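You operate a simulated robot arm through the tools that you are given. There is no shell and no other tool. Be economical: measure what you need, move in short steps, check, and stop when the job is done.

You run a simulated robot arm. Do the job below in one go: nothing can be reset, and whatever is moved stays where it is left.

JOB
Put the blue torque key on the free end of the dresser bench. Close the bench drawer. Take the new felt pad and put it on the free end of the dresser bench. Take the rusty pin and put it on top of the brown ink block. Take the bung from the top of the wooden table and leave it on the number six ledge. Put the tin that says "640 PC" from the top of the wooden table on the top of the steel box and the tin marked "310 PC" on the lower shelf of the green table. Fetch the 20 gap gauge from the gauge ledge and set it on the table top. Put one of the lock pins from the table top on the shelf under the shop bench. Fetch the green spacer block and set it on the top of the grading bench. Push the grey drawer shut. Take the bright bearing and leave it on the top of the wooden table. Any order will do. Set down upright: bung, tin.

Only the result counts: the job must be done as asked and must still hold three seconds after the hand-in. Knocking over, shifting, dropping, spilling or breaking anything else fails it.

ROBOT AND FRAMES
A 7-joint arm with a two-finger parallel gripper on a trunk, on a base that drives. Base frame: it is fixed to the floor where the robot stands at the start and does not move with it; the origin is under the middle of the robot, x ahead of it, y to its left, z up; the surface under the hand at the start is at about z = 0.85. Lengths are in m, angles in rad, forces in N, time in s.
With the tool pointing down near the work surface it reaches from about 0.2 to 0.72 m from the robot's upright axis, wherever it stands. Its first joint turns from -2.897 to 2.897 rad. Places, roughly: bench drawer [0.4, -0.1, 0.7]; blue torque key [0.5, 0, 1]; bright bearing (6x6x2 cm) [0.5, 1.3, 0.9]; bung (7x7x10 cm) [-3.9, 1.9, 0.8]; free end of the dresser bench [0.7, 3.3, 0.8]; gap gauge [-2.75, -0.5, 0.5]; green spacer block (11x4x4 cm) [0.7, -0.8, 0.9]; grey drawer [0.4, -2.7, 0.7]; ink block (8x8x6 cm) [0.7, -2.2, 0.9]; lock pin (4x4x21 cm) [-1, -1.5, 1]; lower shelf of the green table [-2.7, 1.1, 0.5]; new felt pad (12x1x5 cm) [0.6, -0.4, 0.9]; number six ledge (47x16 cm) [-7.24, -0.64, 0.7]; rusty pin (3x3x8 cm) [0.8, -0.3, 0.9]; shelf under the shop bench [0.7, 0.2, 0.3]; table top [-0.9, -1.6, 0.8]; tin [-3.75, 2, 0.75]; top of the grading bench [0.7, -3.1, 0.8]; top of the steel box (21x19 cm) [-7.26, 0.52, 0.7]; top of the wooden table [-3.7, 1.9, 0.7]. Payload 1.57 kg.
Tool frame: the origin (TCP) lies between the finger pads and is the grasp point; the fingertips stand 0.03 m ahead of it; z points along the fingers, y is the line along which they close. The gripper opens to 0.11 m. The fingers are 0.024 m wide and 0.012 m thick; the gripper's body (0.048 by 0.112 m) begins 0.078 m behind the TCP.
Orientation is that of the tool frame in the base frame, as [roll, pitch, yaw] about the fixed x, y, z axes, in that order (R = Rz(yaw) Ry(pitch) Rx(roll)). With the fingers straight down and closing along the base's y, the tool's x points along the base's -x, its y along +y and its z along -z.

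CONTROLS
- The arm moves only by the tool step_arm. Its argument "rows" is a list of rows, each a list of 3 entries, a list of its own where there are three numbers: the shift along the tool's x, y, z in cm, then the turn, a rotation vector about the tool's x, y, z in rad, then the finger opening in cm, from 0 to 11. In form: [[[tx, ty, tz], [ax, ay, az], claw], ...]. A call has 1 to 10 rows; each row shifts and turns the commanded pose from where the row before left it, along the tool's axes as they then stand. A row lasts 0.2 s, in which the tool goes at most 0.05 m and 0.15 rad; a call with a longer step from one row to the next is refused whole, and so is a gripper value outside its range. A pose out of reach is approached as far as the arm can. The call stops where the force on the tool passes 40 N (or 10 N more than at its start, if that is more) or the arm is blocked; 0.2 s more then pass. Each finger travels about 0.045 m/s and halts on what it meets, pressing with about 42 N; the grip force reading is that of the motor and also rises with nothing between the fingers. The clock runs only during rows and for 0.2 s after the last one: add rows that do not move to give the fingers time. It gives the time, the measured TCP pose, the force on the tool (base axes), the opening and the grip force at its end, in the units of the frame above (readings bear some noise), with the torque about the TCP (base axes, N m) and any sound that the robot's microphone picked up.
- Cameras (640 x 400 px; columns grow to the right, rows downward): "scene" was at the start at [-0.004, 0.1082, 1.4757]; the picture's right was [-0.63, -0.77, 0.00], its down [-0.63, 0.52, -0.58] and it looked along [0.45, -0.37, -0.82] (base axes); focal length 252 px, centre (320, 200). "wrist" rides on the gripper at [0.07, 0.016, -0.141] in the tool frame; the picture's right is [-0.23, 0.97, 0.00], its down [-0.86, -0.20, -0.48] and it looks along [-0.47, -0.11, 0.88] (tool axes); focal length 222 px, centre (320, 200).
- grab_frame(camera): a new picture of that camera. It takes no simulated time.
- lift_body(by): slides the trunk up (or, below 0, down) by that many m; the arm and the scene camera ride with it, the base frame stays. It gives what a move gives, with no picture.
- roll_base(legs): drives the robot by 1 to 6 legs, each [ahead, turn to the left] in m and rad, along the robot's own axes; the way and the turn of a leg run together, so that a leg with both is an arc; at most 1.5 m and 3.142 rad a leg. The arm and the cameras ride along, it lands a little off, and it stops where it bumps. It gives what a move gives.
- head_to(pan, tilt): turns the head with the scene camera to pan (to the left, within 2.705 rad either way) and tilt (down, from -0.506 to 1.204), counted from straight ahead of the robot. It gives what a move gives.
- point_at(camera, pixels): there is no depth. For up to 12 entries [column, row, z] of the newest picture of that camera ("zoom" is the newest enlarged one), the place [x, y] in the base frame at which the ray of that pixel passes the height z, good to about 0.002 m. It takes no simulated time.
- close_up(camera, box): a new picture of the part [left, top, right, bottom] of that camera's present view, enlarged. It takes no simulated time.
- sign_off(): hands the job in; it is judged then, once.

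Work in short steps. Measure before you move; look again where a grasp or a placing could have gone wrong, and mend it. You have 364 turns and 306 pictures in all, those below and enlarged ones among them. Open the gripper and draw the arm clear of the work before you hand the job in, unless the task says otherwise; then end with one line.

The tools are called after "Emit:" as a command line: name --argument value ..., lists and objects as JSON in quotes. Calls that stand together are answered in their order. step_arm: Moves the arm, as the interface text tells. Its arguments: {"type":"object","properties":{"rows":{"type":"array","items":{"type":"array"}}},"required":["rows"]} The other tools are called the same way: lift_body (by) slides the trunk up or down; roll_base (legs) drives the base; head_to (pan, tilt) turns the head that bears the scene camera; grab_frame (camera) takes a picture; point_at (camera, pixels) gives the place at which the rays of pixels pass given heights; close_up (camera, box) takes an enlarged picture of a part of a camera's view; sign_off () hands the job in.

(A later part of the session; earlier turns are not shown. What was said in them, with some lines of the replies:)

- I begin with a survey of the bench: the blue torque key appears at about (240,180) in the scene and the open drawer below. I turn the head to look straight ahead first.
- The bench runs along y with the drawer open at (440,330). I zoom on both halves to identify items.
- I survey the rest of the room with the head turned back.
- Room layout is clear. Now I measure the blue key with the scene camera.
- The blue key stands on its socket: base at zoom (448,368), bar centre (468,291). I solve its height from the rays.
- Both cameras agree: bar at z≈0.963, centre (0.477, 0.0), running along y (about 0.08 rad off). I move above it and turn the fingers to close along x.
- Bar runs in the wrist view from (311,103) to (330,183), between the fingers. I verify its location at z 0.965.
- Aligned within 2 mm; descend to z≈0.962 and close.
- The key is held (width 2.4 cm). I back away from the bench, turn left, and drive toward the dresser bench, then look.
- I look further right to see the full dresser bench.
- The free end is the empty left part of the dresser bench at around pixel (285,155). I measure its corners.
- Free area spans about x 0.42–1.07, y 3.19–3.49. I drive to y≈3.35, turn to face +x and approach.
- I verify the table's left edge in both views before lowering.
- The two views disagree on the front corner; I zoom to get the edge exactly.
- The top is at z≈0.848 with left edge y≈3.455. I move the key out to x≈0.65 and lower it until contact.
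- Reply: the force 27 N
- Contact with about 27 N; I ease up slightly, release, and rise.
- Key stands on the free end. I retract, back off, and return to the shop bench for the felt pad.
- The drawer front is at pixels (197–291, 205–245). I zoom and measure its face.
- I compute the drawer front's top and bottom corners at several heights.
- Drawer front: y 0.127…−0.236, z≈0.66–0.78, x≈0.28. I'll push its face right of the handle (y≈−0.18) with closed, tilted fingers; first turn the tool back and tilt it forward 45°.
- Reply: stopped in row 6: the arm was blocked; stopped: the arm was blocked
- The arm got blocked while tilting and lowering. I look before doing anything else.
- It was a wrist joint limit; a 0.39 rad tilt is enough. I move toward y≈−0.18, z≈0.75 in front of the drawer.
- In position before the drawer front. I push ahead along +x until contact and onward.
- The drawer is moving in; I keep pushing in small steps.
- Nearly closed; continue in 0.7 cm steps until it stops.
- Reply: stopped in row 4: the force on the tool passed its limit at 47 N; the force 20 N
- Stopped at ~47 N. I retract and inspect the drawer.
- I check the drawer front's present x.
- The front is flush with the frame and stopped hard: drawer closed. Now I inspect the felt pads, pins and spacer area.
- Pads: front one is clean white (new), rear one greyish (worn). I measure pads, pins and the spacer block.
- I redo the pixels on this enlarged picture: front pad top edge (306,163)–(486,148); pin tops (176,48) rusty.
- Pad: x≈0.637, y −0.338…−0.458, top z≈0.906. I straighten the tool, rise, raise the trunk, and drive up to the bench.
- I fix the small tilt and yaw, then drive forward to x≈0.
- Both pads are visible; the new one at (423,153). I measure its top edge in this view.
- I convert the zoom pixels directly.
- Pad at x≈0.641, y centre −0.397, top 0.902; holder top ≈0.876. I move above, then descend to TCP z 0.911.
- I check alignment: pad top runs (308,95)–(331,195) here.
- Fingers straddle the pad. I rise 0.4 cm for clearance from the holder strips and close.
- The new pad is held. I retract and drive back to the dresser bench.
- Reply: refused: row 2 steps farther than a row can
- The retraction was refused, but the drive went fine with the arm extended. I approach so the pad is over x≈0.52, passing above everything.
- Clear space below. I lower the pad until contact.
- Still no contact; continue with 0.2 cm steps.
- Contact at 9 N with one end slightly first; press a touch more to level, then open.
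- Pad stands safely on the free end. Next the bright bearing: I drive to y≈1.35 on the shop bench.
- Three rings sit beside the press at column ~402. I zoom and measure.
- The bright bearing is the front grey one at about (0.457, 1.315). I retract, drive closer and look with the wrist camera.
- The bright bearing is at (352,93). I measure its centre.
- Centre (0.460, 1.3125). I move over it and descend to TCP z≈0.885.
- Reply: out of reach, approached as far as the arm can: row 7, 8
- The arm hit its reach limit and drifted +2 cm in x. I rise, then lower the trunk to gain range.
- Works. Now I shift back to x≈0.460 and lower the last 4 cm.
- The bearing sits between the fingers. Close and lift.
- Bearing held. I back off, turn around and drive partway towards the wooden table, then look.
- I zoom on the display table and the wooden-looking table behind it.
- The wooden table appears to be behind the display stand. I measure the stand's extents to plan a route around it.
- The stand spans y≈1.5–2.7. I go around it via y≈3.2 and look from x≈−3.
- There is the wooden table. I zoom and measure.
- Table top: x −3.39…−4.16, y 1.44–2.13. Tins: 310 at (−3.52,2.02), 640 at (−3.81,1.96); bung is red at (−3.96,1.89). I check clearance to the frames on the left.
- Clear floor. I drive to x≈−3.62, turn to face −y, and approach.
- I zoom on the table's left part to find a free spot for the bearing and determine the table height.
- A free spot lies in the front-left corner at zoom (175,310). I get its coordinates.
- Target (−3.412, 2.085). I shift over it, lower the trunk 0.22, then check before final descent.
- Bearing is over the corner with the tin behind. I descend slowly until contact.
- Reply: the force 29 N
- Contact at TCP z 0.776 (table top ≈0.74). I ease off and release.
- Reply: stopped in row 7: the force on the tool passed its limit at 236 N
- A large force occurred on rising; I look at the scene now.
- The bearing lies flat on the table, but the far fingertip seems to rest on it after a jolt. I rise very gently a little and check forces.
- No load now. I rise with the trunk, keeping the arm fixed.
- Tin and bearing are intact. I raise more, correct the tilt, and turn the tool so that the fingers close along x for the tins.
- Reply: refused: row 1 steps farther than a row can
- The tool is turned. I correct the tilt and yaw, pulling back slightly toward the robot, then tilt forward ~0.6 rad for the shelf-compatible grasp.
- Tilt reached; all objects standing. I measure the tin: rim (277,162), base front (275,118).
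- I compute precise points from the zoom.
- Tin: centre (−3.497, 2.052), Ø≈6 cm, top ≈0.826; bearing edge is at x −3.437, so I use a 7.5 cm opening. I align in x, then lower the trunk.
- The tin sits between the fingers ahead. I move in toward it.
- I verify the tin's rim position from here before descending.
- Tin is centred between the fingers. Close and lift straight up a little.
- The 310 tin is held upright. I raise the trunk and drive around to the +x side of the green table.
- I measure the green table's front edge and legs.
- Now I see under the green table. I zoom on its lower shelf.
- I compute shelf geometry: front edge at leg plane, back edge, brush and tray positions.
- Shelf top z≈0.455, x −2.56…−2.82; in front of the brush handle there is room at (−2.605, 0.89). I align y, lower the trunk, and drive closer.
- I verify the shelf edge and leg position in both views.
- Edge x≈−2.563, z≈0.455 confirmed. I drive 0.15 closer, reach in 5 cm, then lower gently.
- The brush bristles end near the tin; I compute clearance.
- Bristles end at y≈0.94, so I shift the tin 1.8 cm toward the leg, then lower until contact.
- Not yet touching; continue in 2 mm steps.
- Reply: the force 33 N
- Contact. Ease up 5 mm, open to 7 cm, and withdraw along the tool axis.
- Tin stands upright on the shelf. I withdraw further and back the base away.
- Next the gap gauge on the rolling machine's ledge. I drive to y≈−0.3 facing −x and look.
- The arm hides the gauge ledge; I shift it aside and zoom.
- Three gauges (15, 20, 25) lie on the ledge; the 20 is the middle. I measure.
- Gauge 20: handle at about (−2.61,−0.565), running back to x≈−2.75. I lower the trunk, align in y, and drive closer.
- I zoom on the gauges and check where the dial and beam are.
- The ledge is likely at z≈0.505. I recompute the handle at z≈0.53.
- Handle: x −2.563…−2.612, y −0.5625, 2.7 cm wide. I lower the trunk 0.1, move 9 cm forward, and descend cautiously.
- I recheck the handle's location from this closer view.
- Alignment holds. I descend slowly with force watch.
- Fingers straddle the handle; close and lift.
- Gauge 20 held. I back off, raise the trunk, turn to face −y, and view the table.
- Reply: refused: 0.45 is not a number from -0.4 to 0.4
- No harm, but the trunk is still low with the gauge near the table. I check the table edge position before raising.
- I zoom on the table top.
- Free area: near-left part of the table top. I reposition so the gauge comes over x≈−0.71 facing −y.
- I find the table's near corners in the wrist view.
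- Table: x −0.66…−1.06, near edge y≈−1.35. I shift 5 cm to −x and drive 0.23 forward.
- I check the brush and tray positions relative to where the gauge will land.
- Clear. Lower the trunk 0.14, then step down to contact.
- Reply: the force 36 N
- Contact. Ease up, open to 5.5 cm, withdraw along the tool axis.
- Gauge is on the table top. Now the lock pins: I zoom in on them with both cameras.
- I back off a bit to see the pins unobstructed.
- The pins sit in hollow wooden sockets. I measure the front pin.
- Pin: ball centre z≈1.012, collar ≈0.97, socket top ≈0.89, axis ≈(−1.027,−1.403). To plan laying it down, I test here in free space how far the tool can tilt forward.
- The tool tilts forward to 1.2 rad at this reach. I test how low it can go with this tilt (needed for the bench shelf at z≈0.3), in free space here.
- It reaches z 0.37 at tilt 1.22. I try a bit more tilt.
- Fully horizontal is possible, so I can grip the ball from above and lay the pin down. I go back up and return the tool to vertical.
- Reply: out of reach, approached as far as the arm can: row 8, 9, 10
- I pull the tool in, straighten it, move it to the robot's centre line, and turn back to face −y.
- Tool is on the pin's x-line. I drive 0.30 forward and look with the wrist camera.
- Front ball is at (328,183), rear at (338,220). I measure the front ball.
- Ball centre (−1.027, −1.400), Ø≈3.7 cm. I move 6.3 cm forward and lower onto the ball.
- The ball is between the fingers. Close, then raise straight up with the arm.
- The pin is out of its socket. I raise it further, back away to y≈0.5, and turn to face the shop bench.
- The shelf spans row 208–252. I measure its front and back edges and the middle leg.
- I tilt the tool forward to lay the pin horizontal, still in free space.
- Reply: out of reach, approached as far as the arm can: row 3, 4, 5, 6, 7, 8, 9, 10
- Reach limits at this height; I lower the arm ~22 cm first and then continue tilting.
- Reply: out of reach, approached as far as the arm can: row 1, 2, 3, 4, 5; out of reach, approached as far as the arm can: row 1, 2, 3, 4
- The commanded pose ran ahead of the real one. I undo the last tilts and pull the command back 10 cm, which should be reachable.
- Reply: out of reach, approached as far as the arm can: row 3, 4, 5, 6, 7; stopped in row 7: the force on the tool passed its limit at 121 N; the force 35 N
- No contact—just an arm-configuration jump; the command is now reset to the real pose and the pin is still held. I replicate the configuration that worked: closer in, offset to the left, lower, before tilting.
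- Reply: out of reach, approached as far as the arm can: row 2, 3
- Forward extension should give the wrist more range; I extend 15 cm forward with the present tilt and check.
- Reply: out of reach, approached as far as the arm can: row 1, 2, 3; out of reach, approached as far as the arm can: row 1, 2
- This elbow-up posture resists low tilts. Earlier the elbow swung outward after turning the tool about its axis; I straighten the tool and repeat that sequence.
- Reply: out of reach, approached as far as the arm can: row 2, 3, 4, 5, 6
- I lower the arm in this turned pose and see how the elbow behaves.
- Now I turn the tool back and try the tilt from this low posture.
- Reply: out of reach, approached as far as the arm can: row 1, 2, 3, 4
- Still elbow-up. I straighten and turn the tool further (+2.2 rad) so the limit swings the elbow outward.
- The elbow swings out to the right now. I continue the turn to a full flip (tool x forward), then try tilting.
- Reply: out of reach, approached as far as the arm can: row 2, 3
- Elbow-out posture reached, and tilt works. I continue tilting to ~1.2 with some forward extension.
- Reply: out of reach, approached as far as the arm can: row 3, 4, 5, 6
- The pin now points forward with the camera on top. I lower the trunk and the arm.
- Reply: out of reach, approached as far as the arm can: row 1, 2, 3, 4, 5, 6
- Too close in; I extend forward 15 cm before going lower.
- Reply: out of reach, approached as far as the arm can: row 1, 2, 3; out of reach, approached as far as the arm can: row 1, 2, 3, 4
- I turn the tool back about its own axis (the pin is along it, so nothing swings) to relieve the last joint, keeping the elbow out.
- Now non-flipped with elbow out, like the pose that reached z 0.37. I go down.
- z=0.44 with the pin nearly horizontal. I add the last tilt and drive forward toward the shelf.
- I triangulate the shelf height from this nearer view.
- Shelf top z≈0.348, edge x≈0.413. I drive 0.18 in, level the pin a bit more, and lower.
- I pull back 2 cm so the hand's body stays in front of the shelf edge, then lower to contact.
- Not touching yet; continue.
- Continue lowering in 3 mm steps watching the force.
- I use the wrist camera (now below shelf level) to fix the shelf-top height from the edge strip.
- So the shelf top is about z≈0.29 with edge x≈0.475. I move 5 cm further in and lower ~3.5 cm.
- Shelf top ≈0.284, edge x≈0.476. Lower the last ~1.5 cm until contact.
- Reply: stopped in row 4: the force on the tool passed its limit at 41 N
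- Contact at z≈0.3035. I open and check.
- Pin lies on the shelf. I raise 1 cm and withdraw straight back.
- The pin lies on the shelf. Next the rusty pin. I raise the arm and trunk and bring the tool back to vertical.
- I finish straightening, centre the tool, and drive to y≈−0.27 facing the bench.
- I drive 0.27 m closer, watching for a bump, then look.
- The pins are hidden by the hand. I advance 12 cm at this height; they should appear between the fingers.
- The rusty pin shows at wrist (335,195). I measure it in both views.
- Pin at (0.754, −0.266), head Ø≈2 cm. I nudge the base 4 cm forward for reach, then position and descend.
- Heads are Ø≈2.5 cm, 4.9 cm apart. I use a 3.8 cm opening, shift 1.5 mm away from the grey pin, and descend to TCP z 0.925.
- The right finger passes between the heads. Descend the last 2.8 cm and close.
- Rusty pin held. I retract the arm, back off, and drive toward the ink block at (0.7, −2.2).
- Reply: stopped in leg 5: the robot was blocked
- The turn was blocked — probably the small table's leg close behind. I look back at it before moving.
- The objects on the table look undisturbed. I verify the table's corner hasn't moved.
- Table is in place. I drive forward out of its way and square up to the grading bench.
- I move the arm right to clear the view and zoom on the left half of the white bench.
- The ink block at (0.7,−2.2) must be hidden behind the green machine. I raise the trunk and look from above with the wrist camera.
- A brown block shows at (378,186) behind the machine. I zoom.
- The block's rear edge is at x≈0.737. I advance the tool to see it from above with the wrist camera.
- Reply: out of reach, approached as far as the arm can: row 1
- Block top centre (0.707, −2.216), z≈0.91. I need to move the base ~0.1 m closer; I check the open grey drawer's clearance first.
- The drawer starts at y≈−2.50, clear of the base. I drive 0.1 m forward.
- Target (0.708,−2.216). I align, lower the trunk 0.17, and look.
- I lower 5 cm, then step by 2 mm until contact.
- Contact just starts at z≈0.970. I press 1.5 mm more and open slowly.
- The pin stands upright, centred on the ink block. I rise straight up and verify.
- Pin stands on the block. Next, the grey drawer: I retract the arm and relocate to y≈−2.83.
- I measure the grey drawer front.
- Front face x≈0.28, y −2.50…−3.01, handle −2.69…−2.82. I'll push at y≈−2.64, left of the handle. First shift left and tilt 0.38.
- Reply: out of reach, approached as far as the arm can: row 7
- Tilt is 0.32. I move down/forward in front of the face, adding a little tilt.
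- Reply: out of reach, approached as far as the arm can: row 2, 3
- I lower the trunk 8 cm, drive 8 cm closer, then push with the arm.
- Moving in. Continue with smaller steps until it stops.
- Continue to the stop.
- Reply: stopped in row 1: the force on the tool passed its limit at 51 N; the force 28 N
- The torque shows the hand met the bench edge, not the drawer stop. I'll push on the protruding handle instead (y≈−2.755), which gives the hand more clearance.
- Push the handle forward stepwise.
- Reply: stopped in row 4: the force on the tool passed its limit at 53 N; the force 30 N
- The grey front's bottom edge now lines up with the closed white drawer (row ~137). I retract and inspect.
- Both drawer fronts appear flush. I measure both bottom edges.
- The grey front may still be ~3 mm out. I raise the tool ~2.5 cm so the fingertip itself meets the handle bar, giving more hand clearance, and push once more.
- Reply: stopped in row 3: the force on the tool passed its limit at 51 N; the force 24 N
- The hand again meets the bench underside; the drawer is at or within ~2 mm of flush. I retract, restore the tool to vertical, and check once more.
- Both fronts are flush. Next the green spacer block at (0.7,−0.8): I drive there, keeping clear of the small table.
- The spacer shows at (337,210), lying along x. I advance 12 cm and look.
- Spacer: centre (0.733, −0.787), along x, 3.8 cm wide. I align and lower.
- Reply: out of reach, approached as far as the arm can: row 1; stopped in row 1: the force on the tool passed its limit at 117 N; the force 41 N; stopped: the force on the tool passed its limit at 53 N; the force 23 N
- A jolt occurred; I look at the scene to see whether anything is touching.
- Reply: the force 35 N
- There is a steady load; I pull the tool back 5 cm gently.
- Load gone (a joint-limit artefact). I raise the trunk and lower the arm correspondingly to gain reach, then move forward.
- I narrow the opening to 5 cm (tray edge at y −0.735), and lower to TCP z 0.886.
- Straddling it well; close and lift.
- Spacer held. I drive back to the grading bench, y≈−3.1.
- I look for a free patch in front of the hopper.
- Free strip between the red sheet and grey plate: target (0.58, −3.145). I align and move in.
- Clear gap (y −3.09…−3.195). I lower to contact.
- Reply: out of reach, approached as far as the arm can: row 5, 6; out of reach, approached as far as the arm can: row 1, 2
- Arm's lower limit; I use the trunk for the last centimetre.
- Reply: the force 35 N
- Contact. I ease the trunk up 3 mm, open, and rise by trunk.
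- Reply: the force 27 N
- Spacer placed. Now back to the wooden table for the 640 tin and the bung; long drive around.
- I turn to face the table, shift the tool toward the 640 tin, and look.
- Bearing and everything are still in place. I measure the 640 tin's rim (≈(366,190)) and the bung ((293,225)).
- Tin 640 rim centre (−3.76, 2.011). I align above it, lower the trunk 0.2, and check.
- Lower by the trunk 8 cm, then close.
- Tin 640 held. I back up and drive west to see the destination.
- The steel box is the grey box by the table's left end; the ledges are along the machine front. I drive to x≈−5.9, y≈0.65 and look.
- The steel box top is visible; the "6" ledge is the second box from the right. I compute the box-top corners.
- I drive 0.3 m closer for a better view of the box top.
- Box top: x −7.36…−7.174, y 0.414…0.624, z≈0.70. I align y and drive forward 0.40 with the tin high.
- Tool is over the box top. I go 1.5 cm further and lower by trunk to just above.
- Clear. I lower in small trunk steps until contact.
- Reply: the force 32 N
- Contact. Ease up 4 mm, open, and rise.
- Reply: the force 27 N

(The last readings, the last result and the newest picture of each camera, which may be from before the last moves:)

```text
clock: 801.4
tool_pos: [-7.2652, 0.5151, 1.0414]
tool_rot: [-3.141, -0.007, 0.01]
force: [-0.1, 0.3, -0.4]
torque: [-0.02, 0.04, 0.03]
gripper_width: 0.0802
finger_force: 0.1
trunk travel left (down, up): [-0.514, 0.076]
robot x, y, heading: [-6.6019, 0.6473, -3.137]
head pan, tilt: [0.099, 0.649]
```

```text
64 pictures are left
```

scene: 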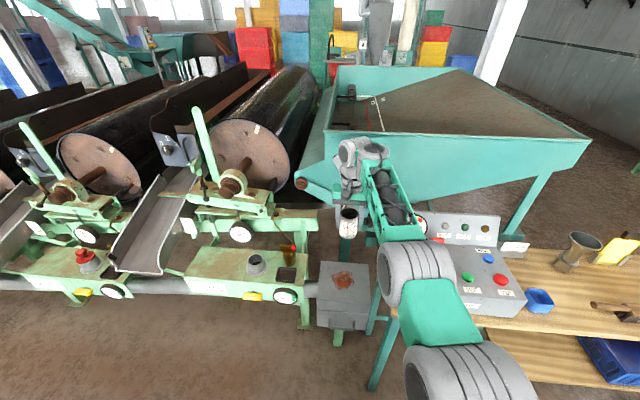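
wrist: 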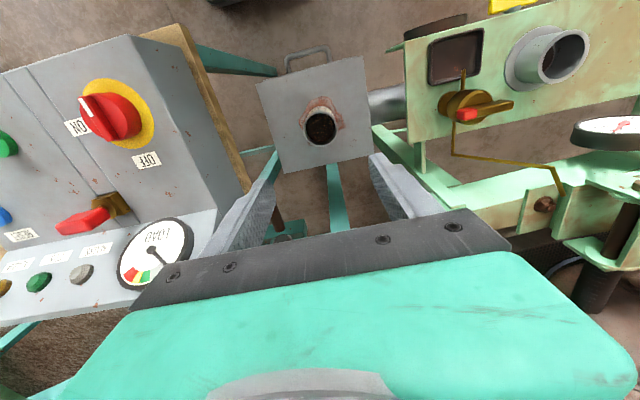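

Tin 640 stands on the steel box. Now back for the bung.

Emit:
roll_base --legs '[[-0.6, 0], [0, -1.574], [1.5, 0], [1.05, 0], [0, -1.571]]'

Emit:
roll_base --legs '[[1.5, 0], [0.46, 0], [0, -1.571], [0.5, 0]]'

Emit:
grab_frame --camera "wrist"

```text
clock: 824.4
tool_pos: [-5.3112, 3.3181, 1.0427]
tool_rot: [-3.142, -0.007, 3.14]
force: [0.0, 0.7, 0.1]
torque: [0.02, 0.02, 0.01]
gripper_width: 0.08
finger_force: 0.0
trunk travel left (down, up): [-0.514, 0.076]
robot x, y, heading: [-5.974, 3.1959, -0.012]
head pan, tilt: [0.099, 0.649]
```

```text
clock: 840.6
tool_pos: [-3.925, 1.9856, 1.0413]
tool_rot: [-3.141, -0.008, 1.543]
force: [0.3, -0.4, -0.5]
torque: [-0.01, 0.01, -0.01]
gripper_width: 0.08
finger_force: 0.0
trunk travel left (down, up): [-0.514, 0.076]
robot x, y, heading: [-4.0345, 2.6498, -1.603]
head pan, tilt: [0.099, 0.649]
```

```text
63 pictures are left
```

wrist: 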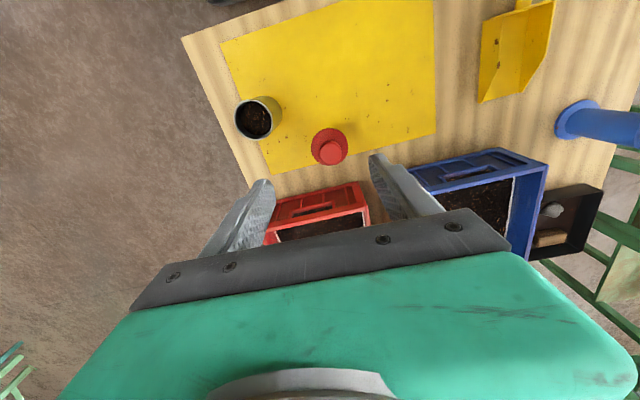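

The bung is at (330,150). I zoom to see its shape and measure.

Emit:
close_up --camera "wrist" --box '[285, 105, 385, 185]'

Emit:
point_at --camera "zoom" --pixels '[[285, 205, 0.84], [285, 205, 0.83], [270, 160, 0.8]]'

Emit:
close_up --camera "scene" --box '[280, 180, 420, 290]'

```text
5.00 times, centred on (335, 145) of wrist
```

zoom: 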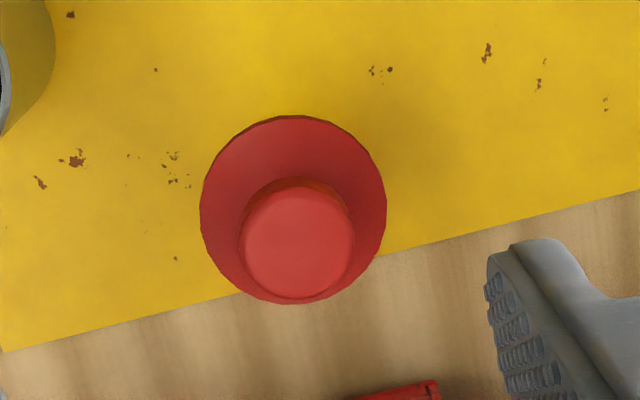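

```text
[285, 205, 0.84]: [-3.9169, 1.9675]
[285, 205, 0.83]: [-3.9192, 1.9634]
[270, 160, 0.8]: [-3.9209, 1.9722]
```

```text
3.64 times, centred on (350, 235) of scene
```

zoom: 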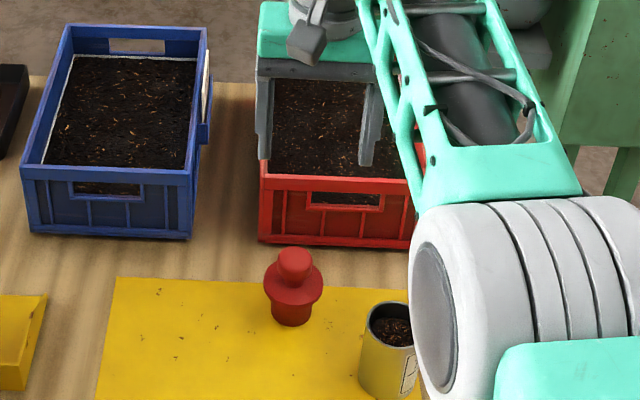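

Emit:
point_at --camera "zoom" --pixels '[[297, 245, 0.84], [240, 245, 0.84], [353, 245, 0.84], [293, 210, 0.8], [293, 210, 0.79], [201, 210, 0.8], [386, 210, 0.8]]'

```text
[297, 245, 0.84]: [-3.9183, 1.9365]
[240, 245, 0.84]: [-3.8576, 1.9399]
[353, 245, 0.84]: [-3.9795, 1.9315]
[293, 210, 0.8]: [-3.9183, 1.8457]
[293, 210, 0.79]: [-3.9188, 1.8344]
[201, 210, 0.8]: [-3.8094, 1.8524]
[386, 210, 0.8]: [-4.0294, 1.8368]
```

Emit:
point_at --camera "wrist" --pixels '[[330.4, 153.6, 0.84], [319, 153.6, 0.84], [341.6, 153.6, 0.84], [329.6, 147, 0.8], [311, 147, 0.8], [348, 147, 0.8], [330.4, 153.6, 0.83]]'

```text
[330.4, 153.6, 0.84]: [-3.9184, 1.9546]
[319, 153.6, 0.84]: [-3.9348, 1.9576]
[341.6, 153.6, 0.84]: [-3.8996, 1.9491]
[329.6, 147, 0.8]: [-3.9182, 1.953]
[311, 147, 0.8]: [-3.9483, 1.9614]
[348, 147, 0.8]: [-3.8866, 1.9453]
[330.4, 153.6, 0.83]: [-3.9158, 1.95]
```

Bung at (−3.918,1.953), knob Ø3.5 cm. I align and lower the trunk to grip the knob (TCP z≈0.843).

Emit:
step_arm --rows '[[[-3.25, 0.6, 0], [0, 0, 0], 7]]'

Emit:
lift_body --by -0.15

Emit:
grab_frame --camera "wrist"

```text
clock: 841.0
tool_pos: [-3.9199, 1.953, 1.0422]
tool_rot: [-3.14, -0.005, 1.543]
force: [-0.3, 1.2, 1.4]
torque: [-0.07, -0.03, 0.0]
gripper_width: 0.0699
finger_force: 0.1
trunk travel left (down, up): [-0.514, 0.076]
robot x, y, heading: [-4.0331, 2.6513, -1.607]
head pan, tilt: [0.099, 0.649]
```

```text
clock: 842.8
tool_pos: [-3.9196, 1.9528, 0.892]
tool_rot: [3.141, -0.006, 1.543]
force: [-0.2, 0.3, -0.1]
torque: [-0.03, 0.02, 0.01]
gripper_width: 0.0698
finger_force: 0.0
trunk travel left (down, up): [-0.364, 0.226]
robot x, y, heading: [-4.0319, 2.6529, -1.607]
head pan, tilt: [0.099, 0.649]
```

```text
60 pictures are left
```

wrist: 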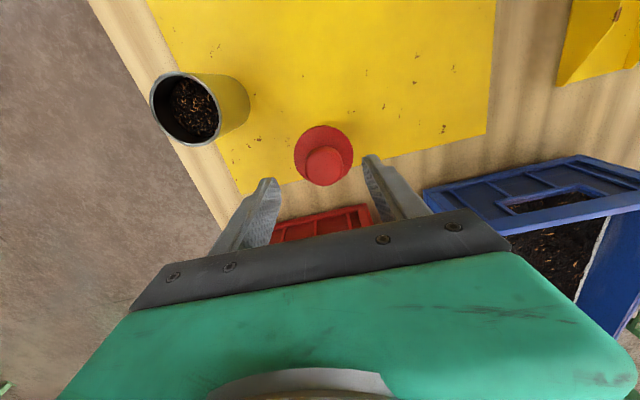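

Emit:
point_at --camera "wrist" --pixels '[[325, 166, 0.84], [323, 152, 0.8], [303, 166, 0.84], [347, 166, 0.84]]'

Emit:
lift_body --by -0.048

Emit:
close_up --camera "wrist" --box '[230, 110, 430, 250]'

```text
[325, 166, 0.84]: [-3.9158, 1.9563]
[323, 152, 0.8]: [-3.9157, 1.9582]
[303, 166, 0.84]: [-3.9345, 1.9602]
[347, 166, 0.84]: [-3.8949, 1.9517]
```

```text
clock: 843.6
tool_pos: [-3.9197, 1.9546, 0.8432]
tool_rot: [-3.141, -0.006, 1.543]
force: [-0.7, 0.1, 0.6]
torque: [0.0, -0.03, -0.02]
gripper_width: 0.0703
finger_force: 0.0
trunk travel left (down, up): [-0.316, 0.274]
robot x, y, heading: [-4.0288, 2.6529, -1.602]
head pan, tilt: [0.099, 0.649]
```

```text
2.86 times, centred on (330, 180) of wrist
```

zoom: 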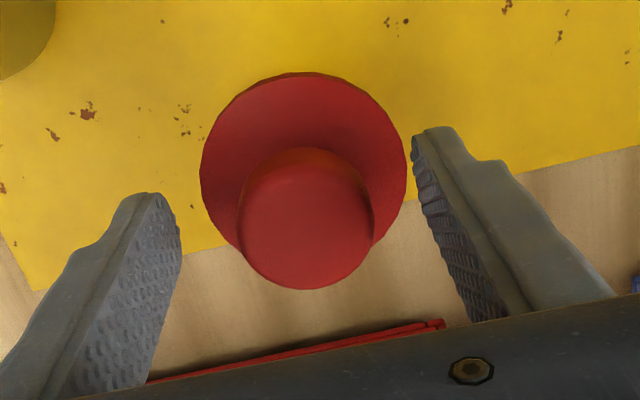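

The knob is centred. Close, then lift with the trunk.

Emit:
step_arm --rows '[[[0, 0, 0], [0, 0, 0], 1], [[0, 0, 0], [0, 0, 0], 1], [[0, 0, 0], [0, 0, 0], 1], [[0, 0, 0], [0, 0, 0], 1], [[0, 0, 0], [0, 0, 0], 1]]'

Emit:
lift_body --by 0.22

Emit:
grab_frame --camera "wrist"

```text
clock: 844.9
tool_pos: [-3.9199, 1.9536, 0.8444]
tool_rot: [-3.14, -0.007, 1.541]
force: [2.6, -1.3, 2.7]
torque: [-0.08, -0.17, 0.0]
gripper_width: 0.0371
finger_force: 41.9
trunk travel left (down, up): [-0.316, 0.274]
robot x, y, heading: [-4.0381, 2.652, -1.606]
head pan, tilt: [0.099, 0.649]
```

```text
clock: 847.2
tool_pos: [-3.9212, 1.9538, 1.0632]
tool_rot: [-3.139, -0.008, 1.543]
force: [0.4, -0.5, -1.2]
torque: [0.03, -0.02, -0.01]
gripper_width: 0.0368
finger_force: 42.3
trunk travel left (down, up): [-0.536, 0.054]
robot x, y, heading: [-4.0308, 2.6505, -1.606]
head pan, tilt: [0.099, 0.649]
```

```text
58 pictures are left
```

wrist: 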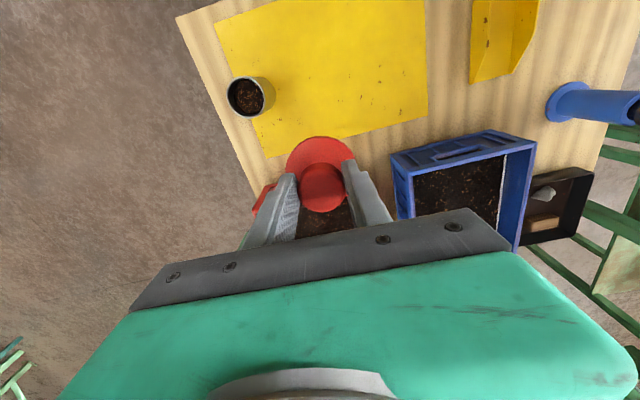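

Bung held. I drive to the number six ledge.

Emit:
roll_base --legs '[[-0.55, 0], [0, -1.536], [1.5, 0], [0.4, 0], [0, 1.571]]'

Emit:
roll_base --legs '[[1.5, 0], [1.5, 0], [0.65, 0], [0, -1.571], [0.25, 0]]'

Emit:
head_to --pan 0.15 --tilt 0.6

Emit:
grab_frame --camera "scene"

```text
clock: 867.0
tool_pos: [-5.7629, 2.4968, 1.0629]
tool_rot: [-3.141, -0.006, 1.587]
force: [-0.2, 1.1, -1.1]
torque: [0.02, 0.02, 0.01]
gripper_width: 0.0366
finger_force: 42.6
trunk travel left (down, up): [-0.536, 0.054]
robot x, y, heading: [-5.9013, 3.1906, -1.561]
head pan, tilt: [0.099, 0.649]
```

```text
clock: 889.8
tool_pos: [-6.7618, -0.6151, 1.063]
tool_rot: [-3.141, -0.009, 0.04]
force: [-0.3, -0.4, -1.3]
torque: [-0.01, -0.01, 0.01]
gripper_width: 0.0363
finger_force: 42.2
trunk travel left (down, up): [-0.536, 0.054]
robot x, y, heading: [-6.0714, -0.452, -3.106]
head pan, tilt: [0.099, 0.649]
```

```text
clock: 890.5
tool_pos: [-6.7626, -0.6141, 1.0637]
tool_rot: [-3.138, -0.007, 0.041]
force: [-0.5, -0.2, -0.4]
torque: [0.02, 0.03, 0.01]
gripper_width: 0.0364
finger_force: 41.8
trunk travel left (down, up): [-0.536, 0.054]
robot x, y, heading: [-6.0787, -0.4514, -3.101]
head pan, tilt: [0.15, 0.6]
```

```text
57 pictures are left
```

scene: 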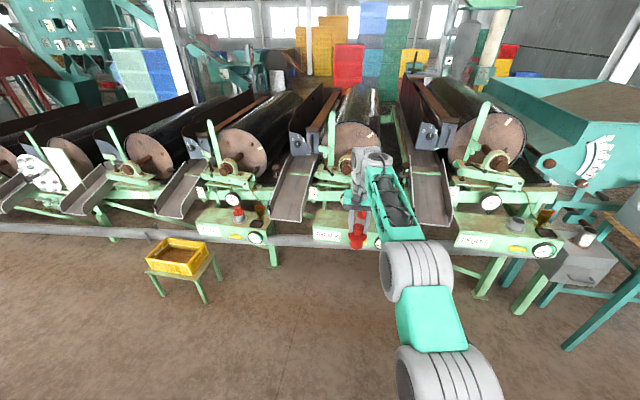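

I zoom to read the ledge labels.

Emit:
close_up --camera "scene" --box '[290, 180, 400, 260]'

Emit:
close_up --camera "scene" --box '[180, 190, 290, 260]'

Emit:
close_up --camera "scene" --box '[440, 190, 570, 270]'

```text
5.00 times, centred on (345, 220) of scene
```

zoom: 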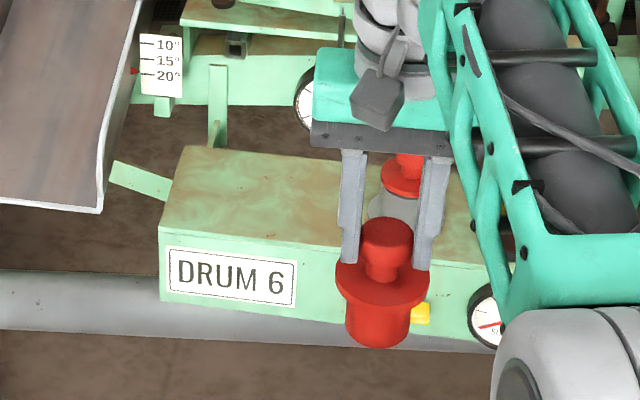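

```text
5.71 times, centred on (235, 225) of scene
```

zoom: 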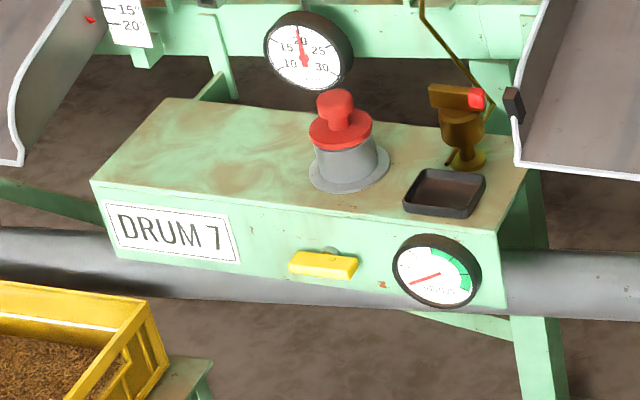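

```text
4.92 times, centred on (505, 230) of scene
```

zoom: 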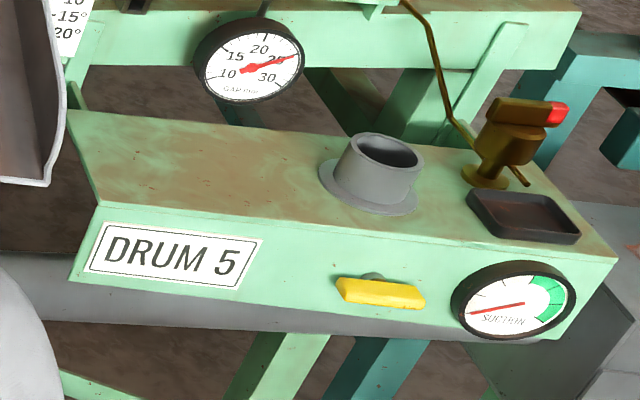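

The "DRUM 6" ledge has free space on its left half. I compute coordinates (ledge top z≈0.7).

Emit:
close_up --camera "scene" --box '[290, 180, 400, 260]'

Emit:
point_at --camera "zoom" --pixels '[[160, 227, 0.7], [185, 146, 0.7], [160, 227, 0.74], [185, 146, 0.74], [235, 195, 0.7], [235, 195, 0.74], [490, 262, 0.7], [385, 215, 0.7], [298, 100, 0.85], [298, 100, 0.95], [100, 210, 0.8], [210, 100, 0.85]]'

```text
5.00 times, centred on (345, 220) of scene
```

zoom: 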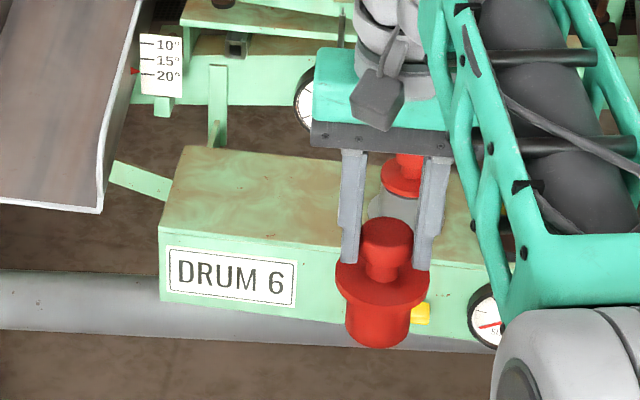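

```text
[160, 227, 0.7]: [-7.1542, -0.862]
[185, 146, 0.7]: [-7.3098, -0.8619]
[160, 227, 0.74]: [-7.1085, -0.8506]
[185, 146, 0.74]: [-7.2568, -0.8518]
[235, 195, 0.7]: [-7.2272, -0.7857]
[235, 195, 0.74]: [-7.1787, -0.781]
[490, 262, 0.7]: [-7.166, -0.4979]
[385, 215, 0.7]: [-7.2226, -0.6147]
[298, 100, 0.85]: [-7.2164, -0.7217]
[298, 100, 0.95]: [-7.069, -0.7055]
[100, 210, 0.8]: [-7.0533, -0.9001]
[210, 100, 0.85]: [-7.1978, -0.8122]
```

Target on the ledge: (−7.21, −0.768). I shift the tool left and drive forward, then check clearances with the wrist camera.

Emit:
step_arm --rows '[[[0, 4.5, 0], [0, 0, 0], 1], [[0, 4.5, 0], [0, 0, 0], 1], [[0, 4.6, 0], [0, 0, 0], 1]]'

Emit:
roll_base --legs '[[0.38, 0]]'

Emit:
grab_frame --camera "wrist"

Emit:
grab_frame --camera "scene"

```text
clock: 891.3
tool_pos: [-6.7431, -0.7241, 1.0592]
tool_rot: [-3.141, -0.009, 0.043]
force: [-0.8, 0.5, -1.0]
torque: [-0.04, -0.03, -0.01]
gripper_width: 0.0363
finger_force: 42.1
out of reach, approached as far as the arm can: row 2, 3
trunk travel left (down, up): [-0.536, 0.054]
robot x, y, heading: [-6.0736, -0.4529, -3.106]
head pan, tilt: [0.15, 0.6]
```

```text
clock: 893.7
tool_pos: [-7.1232, -0.7331, 1.0587]
tool_rot: [-3.141, -0.008, 0.04]
force: [-1.0, -0.7, -0.3]
torque: [-0.03, 0.0, 0.0]
gripper_width: 0.0368
finger_force: 41.9
trunk travel left (down, up): [-0.536, 0.054]
robot x, y, heading: [-6.4535, -0.467, -3.107]
head pan, tilt: [0.15, 0.6]
```

```text
52 pictures are left
```

wrist: 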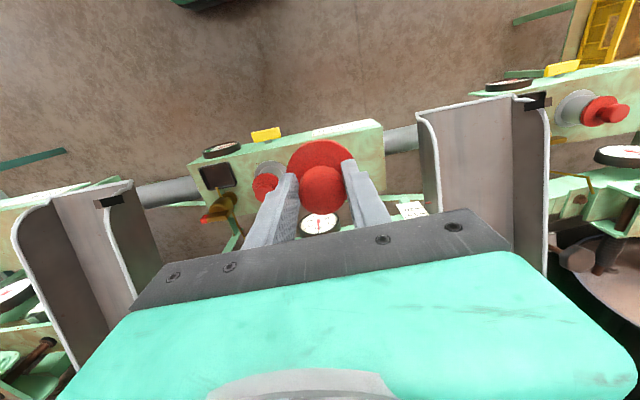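

```text
51 pictures are left
```

scene: 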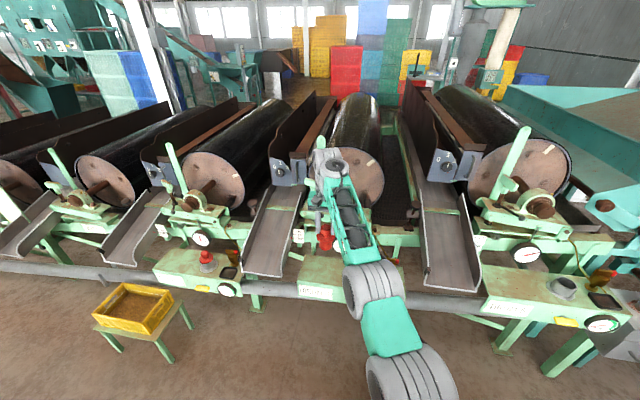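

I check how far forward the levers/bearings protrude (using drum 5's identical parts).

Emit:
point_at --camera "scene" --pixels '[[505, 185, 1.0], [527, 128, 1.25], [527, 128, 1.15], [500, 230, 0.85], [526, 252, 0.8], [540, 210, 0.95], [290, 205, 0.9], [277, 275, 0.75]]'

Emit:
point_at --camera "wrist" --pixels '[[382, 122, 0.7], [190, 165, 0.7], [265, 185, 0.8], [320, 222, 0.85], [418, 115, 0.8], [440, 205, 0.85]]'

```text
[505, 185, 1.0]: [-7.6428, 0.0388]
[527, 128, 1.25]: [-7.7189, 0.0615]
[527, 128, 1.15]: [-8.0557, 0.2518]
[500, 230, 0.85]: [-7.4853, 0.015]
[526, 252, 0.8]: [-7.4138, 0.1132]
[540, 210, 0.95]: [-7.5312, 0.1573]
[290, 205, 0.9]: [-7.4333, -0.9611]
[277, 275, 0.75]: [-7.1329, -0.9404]
```

```text
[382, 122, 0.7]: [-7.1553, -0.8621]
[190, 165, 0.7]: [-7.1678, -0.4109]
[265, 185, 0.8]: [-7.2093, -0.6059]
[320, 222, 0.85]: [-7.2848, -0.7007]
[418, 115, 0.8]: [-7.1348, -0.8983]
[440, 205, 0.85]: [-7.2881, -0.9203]
```

Dial and levers are well behind (x<−7.29). I nudge forward 0.09 with a slight left turn.

Emit:
roll_base --legs '[[0.09, 0.04]]'

Emit:
grab_frame --camera "wrist"

```text
clock: 894.8
tool_pos: [-7.2039, -0.7658, 1.0578]
tool_rot: [-3.14, -0.006, 0.078]
force: [0.3, 0.6, -0.4]
torque: [0.0, -0.06, 0.02]
gripper_width: 0.0366
finger_force: 41.8
trunk travel left (down, up): [-0.536, 0.054]
robot x, y, heading: [-6.5458, -0.4679, -3.068]
head pan, tilt: [0.15, 0.6]
```

```text
50 pictures are left
```

wrist: 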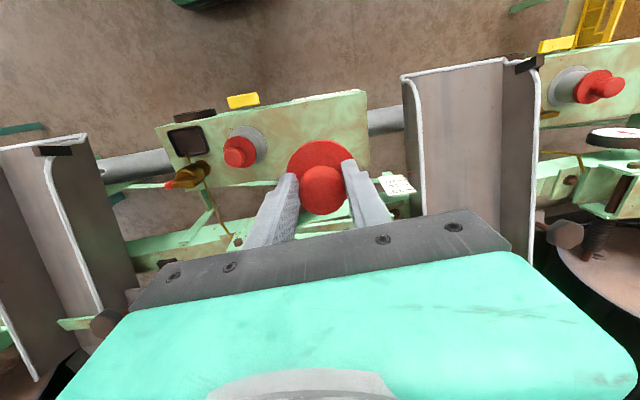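

Clear on both sides. I lower by trunk to just above, check, then to contact.

Emit:
lift_body --by -0.235

Emit:
grab_frame --camera "wrist"

Emit:
grab_frame --camera "scene"

```text
clock: 897.2
tool_pos: [-7.2027, -0.765, 0.8231]
tool_rot: [-3.14, -0.009, 0.078]
force: [-0.2, -0.1, -1.1]
torque: [-0.01, 0.0, -0.02]
gripper_width: 0.0364
finger_force: 41.9
trunk travel left (down, up): [-0.301, 0.289]
robot x, y, heading: [-6.5456, -0.464, -3.068]
head pan, tilt: [0.15, 0.6]
```

```text
49 pictures are left
```

wrist: 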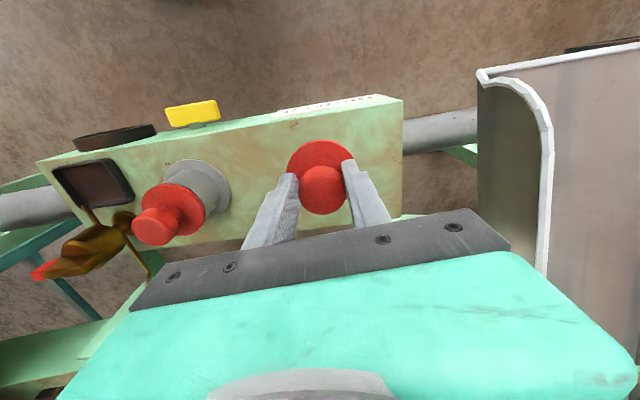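

```text
48 pictures are left
```

scene: 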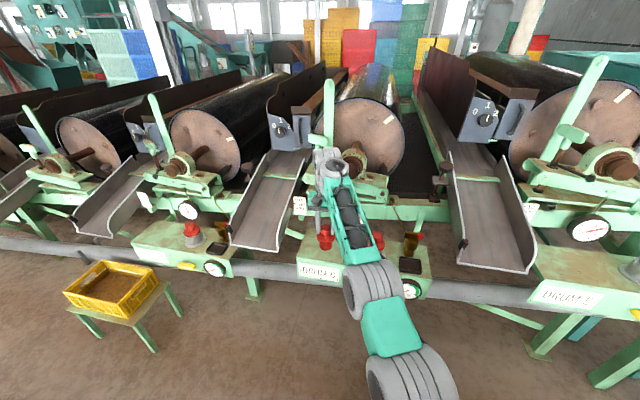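

Good. Continue down to contact in small steps.

Emit:
lift_body --by -0.014

Emit:
lift_body --by -0.005

Emit:
lift_body --by -0.004

```text
clock: 897.9
tool_pos: [-7.2026, -0.7659, 0.8083]
tool_rot: [-3.138, -0.009, 0.078]
force: [-0.1, 0.2, -0.6]
torque: [0.0, -0.03, 0.02]
gripper_width: 0.0364
finger_force: 41.8
trunk travel left (down, up): [-0.287, 0.303]
robot x, y, heading: [-6.5445, -0.472, -3.075]
head pan, tilt: [0.15, 0.6]
```

```text
clock: 898.4
tool_pos: [-7.2026, -0.7655, 0.8043]
tool_rot: [-3.14, -0.008, 0.079]
force: [-0.8, 0.0, -2.0]
torque: [0.0, 0.01, -0.01]
gripper_width: 0.0363
finger_force: 41.6
trunk travel left (down, up): [-0.282, 0.308]
robot x, y, heading: [-6.5455, -0.4677, -3.072]
head pan, tilt: [0.15, 0.6]
```

```text
clock: 898.9
tool_pos: [-7.2018, -0.7644, 0.7996]
tool_rot: [-3.14, -0.009, 0.078]
force: [0.2, 0.0, -1.1]
torque: [0.01, 0.0, 0.0]
gripper_width: 0.0362
finger_force: 41.9
trunk travel left (down, up): [-0.278, 0.312]
robot x, y, heading: [-6.5441, -0.4708, -3.068]
head pan, tilt: [0.15, 0.6]
```

Emit:
lift_body --by -0.004

Emit:
lift_body --by -0.003

```text
clock: 899.5
tool_pos: [-7.2012, -0.7652, 0.7974]
tool_rot: [-3.139, -0.009, 0.079]
force: [-0.3, -0.3, -1.8]
torque: [0.0, -0.02, 0.0]
gripper_width: 0.0366
finger_force: 42.5
trunk travel left (down, up): [-0.274, 0.316]
robot x, y, heading: [-6.5443, -0.4705, -3.07]
head pan, tilt: [0.15, 0.6]
```

```text
clock: 900.0
tool_pos: [-7.203, -0.7634, 0.7941]
tool_rot: [-3.14, -0.007, 0.077]
force: [0.8, 1.4, -0.7]
torque: [-0.02, -0.01, 0.01]
gripper_width: 0.0364
finger_force: 41.9
trunk travel left (down, up): [-0.271, 0.319]
robot x, y, heading: [-6.5444, -0.4709, -3.07]
head pan, tilt: [0.15, 0.6]
```

Emit:
lift_body --by -0.003

Emit:
lift_body --by -0.003

Emit:
lift_body --by -0.003

```text
clock: 900.5
tool_pos: [-7.2026, -0.7644, 0.7926]
tool_rot: [-3.141, -0.005, 0.078]
force: [1.1, 1.1, 10.5]
torque: [0.07, -0.1, 0.04]
gripper_width: 0.0364
finger_force: 41.8
trunk travel left (down, up): [-0.268, 0.322]
robot x, y, heading: [-6.5413, -0.4686, -3.076]
head pan, tilt: [0.15, 0.6]
```

```text
clock: 901.0
tool_pos: [-7.203, -0.7637, 0.7923]
tool_rot: [3.14, -0.002, 0.079]
force: [0.5, 0.2, 28.4]
torque: [0.13, -0.03, 0.04]
gripper_width: 0.0363
finger_force: 42.0
trunk travel left (down, up): [-0.265, 0.325]
robot x, y, heading: [-6.5423, -0.4728, -3.068]
head pan, tilt: [0.15, 0.6]
```

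```text
clock: 901.4
tool_pos: [-7.2027, -0.7658, 0.7939]
tool_rot: [3.138, 0.006, 0.079]
force: [3.6, 1.8, 9.9]
torque: [0.21, -0.43, -0.01]
gripper_width: 0.0364
finger_force: 42.6
trunk travel left (down, up): [-0.263, 0.327]
robot x, y, heading: [-6.5458, -0.473, -3.07]
head pan, tilt: [0.15, 0.6]
stopped: the force on the tool passed its limit at 42 N (the readings are from after the stop); the commanded pose is now the measured one
```

Seated. I open the fingers, rise by trunk, and check.

Emit:
step_arm --rows '[[[0, 0, 0], [0, 0, 0], 4.5], [[0, 0, 0], [0, 0, 0], 5.5], [[0, 0, 0], [0, 0, 0], 6.5], [[0, 0, 0], [0, 0, 0], 6.5]]'

Emit:
lift_body --by 0.28

Emit:
grab_frame --camera "wrist"

```text
clock: 902.4
tool_pos: [-7.2041, -0.7659, 0.7912]
tool_rot: [3.139, 0.003, 0.079]
force: [-0.8, -0.3, 0.0]
torque: [0.0, 0.01, 0.01]
gripper_width: 0.0651
finger_force: 0.1
trunk travel left (down, up): [-0.263, 0.327]
robot x, y, heading: [-6.5446, -0.4694, -3.071]
head pan, tilt: [0.15, 0.6]
```

```text
clock: 905.3
tool_pos: [-7.2042, -0.7654, 1.0696]
tool_rot: [3.14, 0.001, 0.08]
force: [0.1, -0.2, 0.5]
torque: [-0.03, -0.02, -0.01]
gripper_width: 0.0651
finger_force: 0.1
trunk travel left (down, up): [-0.543, 0.047]
robot x, y, heading: [-6.5436, -0.4706, -3.072]
head pan, tilt: [0.15, 0.6]
```

```text
47 pictures are left
```

wrist: 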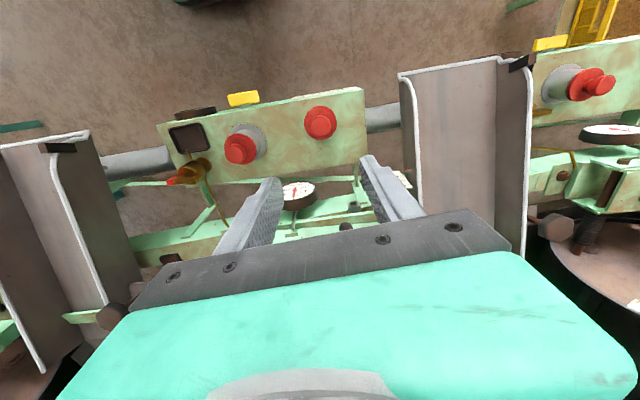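

The bung stands upright on the DRUM 6 ledge. I draw the robot back clear of the machine and then hand in.

Emit:
roll_base --legs '[[-0.6, 0]]'

Emit:
close_up --camera "scene" --box '[240, 160, 560, 320]'

```text
clock: 908.7
tool_pos: [-6.6008, -0.7227, 1.0692]
tool_rot: [3.142, 0.002, 0.082]
force: [-0.3, -0.6, 0.3]
torque: [0.0, 0.0, -0.01]
gripper_width: 0.0647
finger_force: 0.0
trunk travel left (down, up): [-0.543, 0.047]
robot x, y, heading: [-5.9416, -0.4292, -3.064]
head pan, tilt: [0.15, 0.6]
```

```text
2.00 times, centred on (400, 240) of scene
```

zoom: 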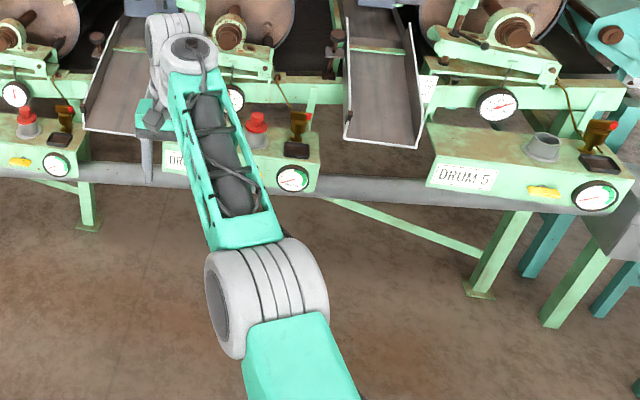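

Everything asked has been placed, the gripper is open and empty, and the arm is clear. I hand in.

Emit:
sign_off

```text
The job is handed in.
```

All twelve steps are done and the job is handed in. The grey drawer was checked only by eye: its front is flush with the drawer beside it, to within about 2 mm.
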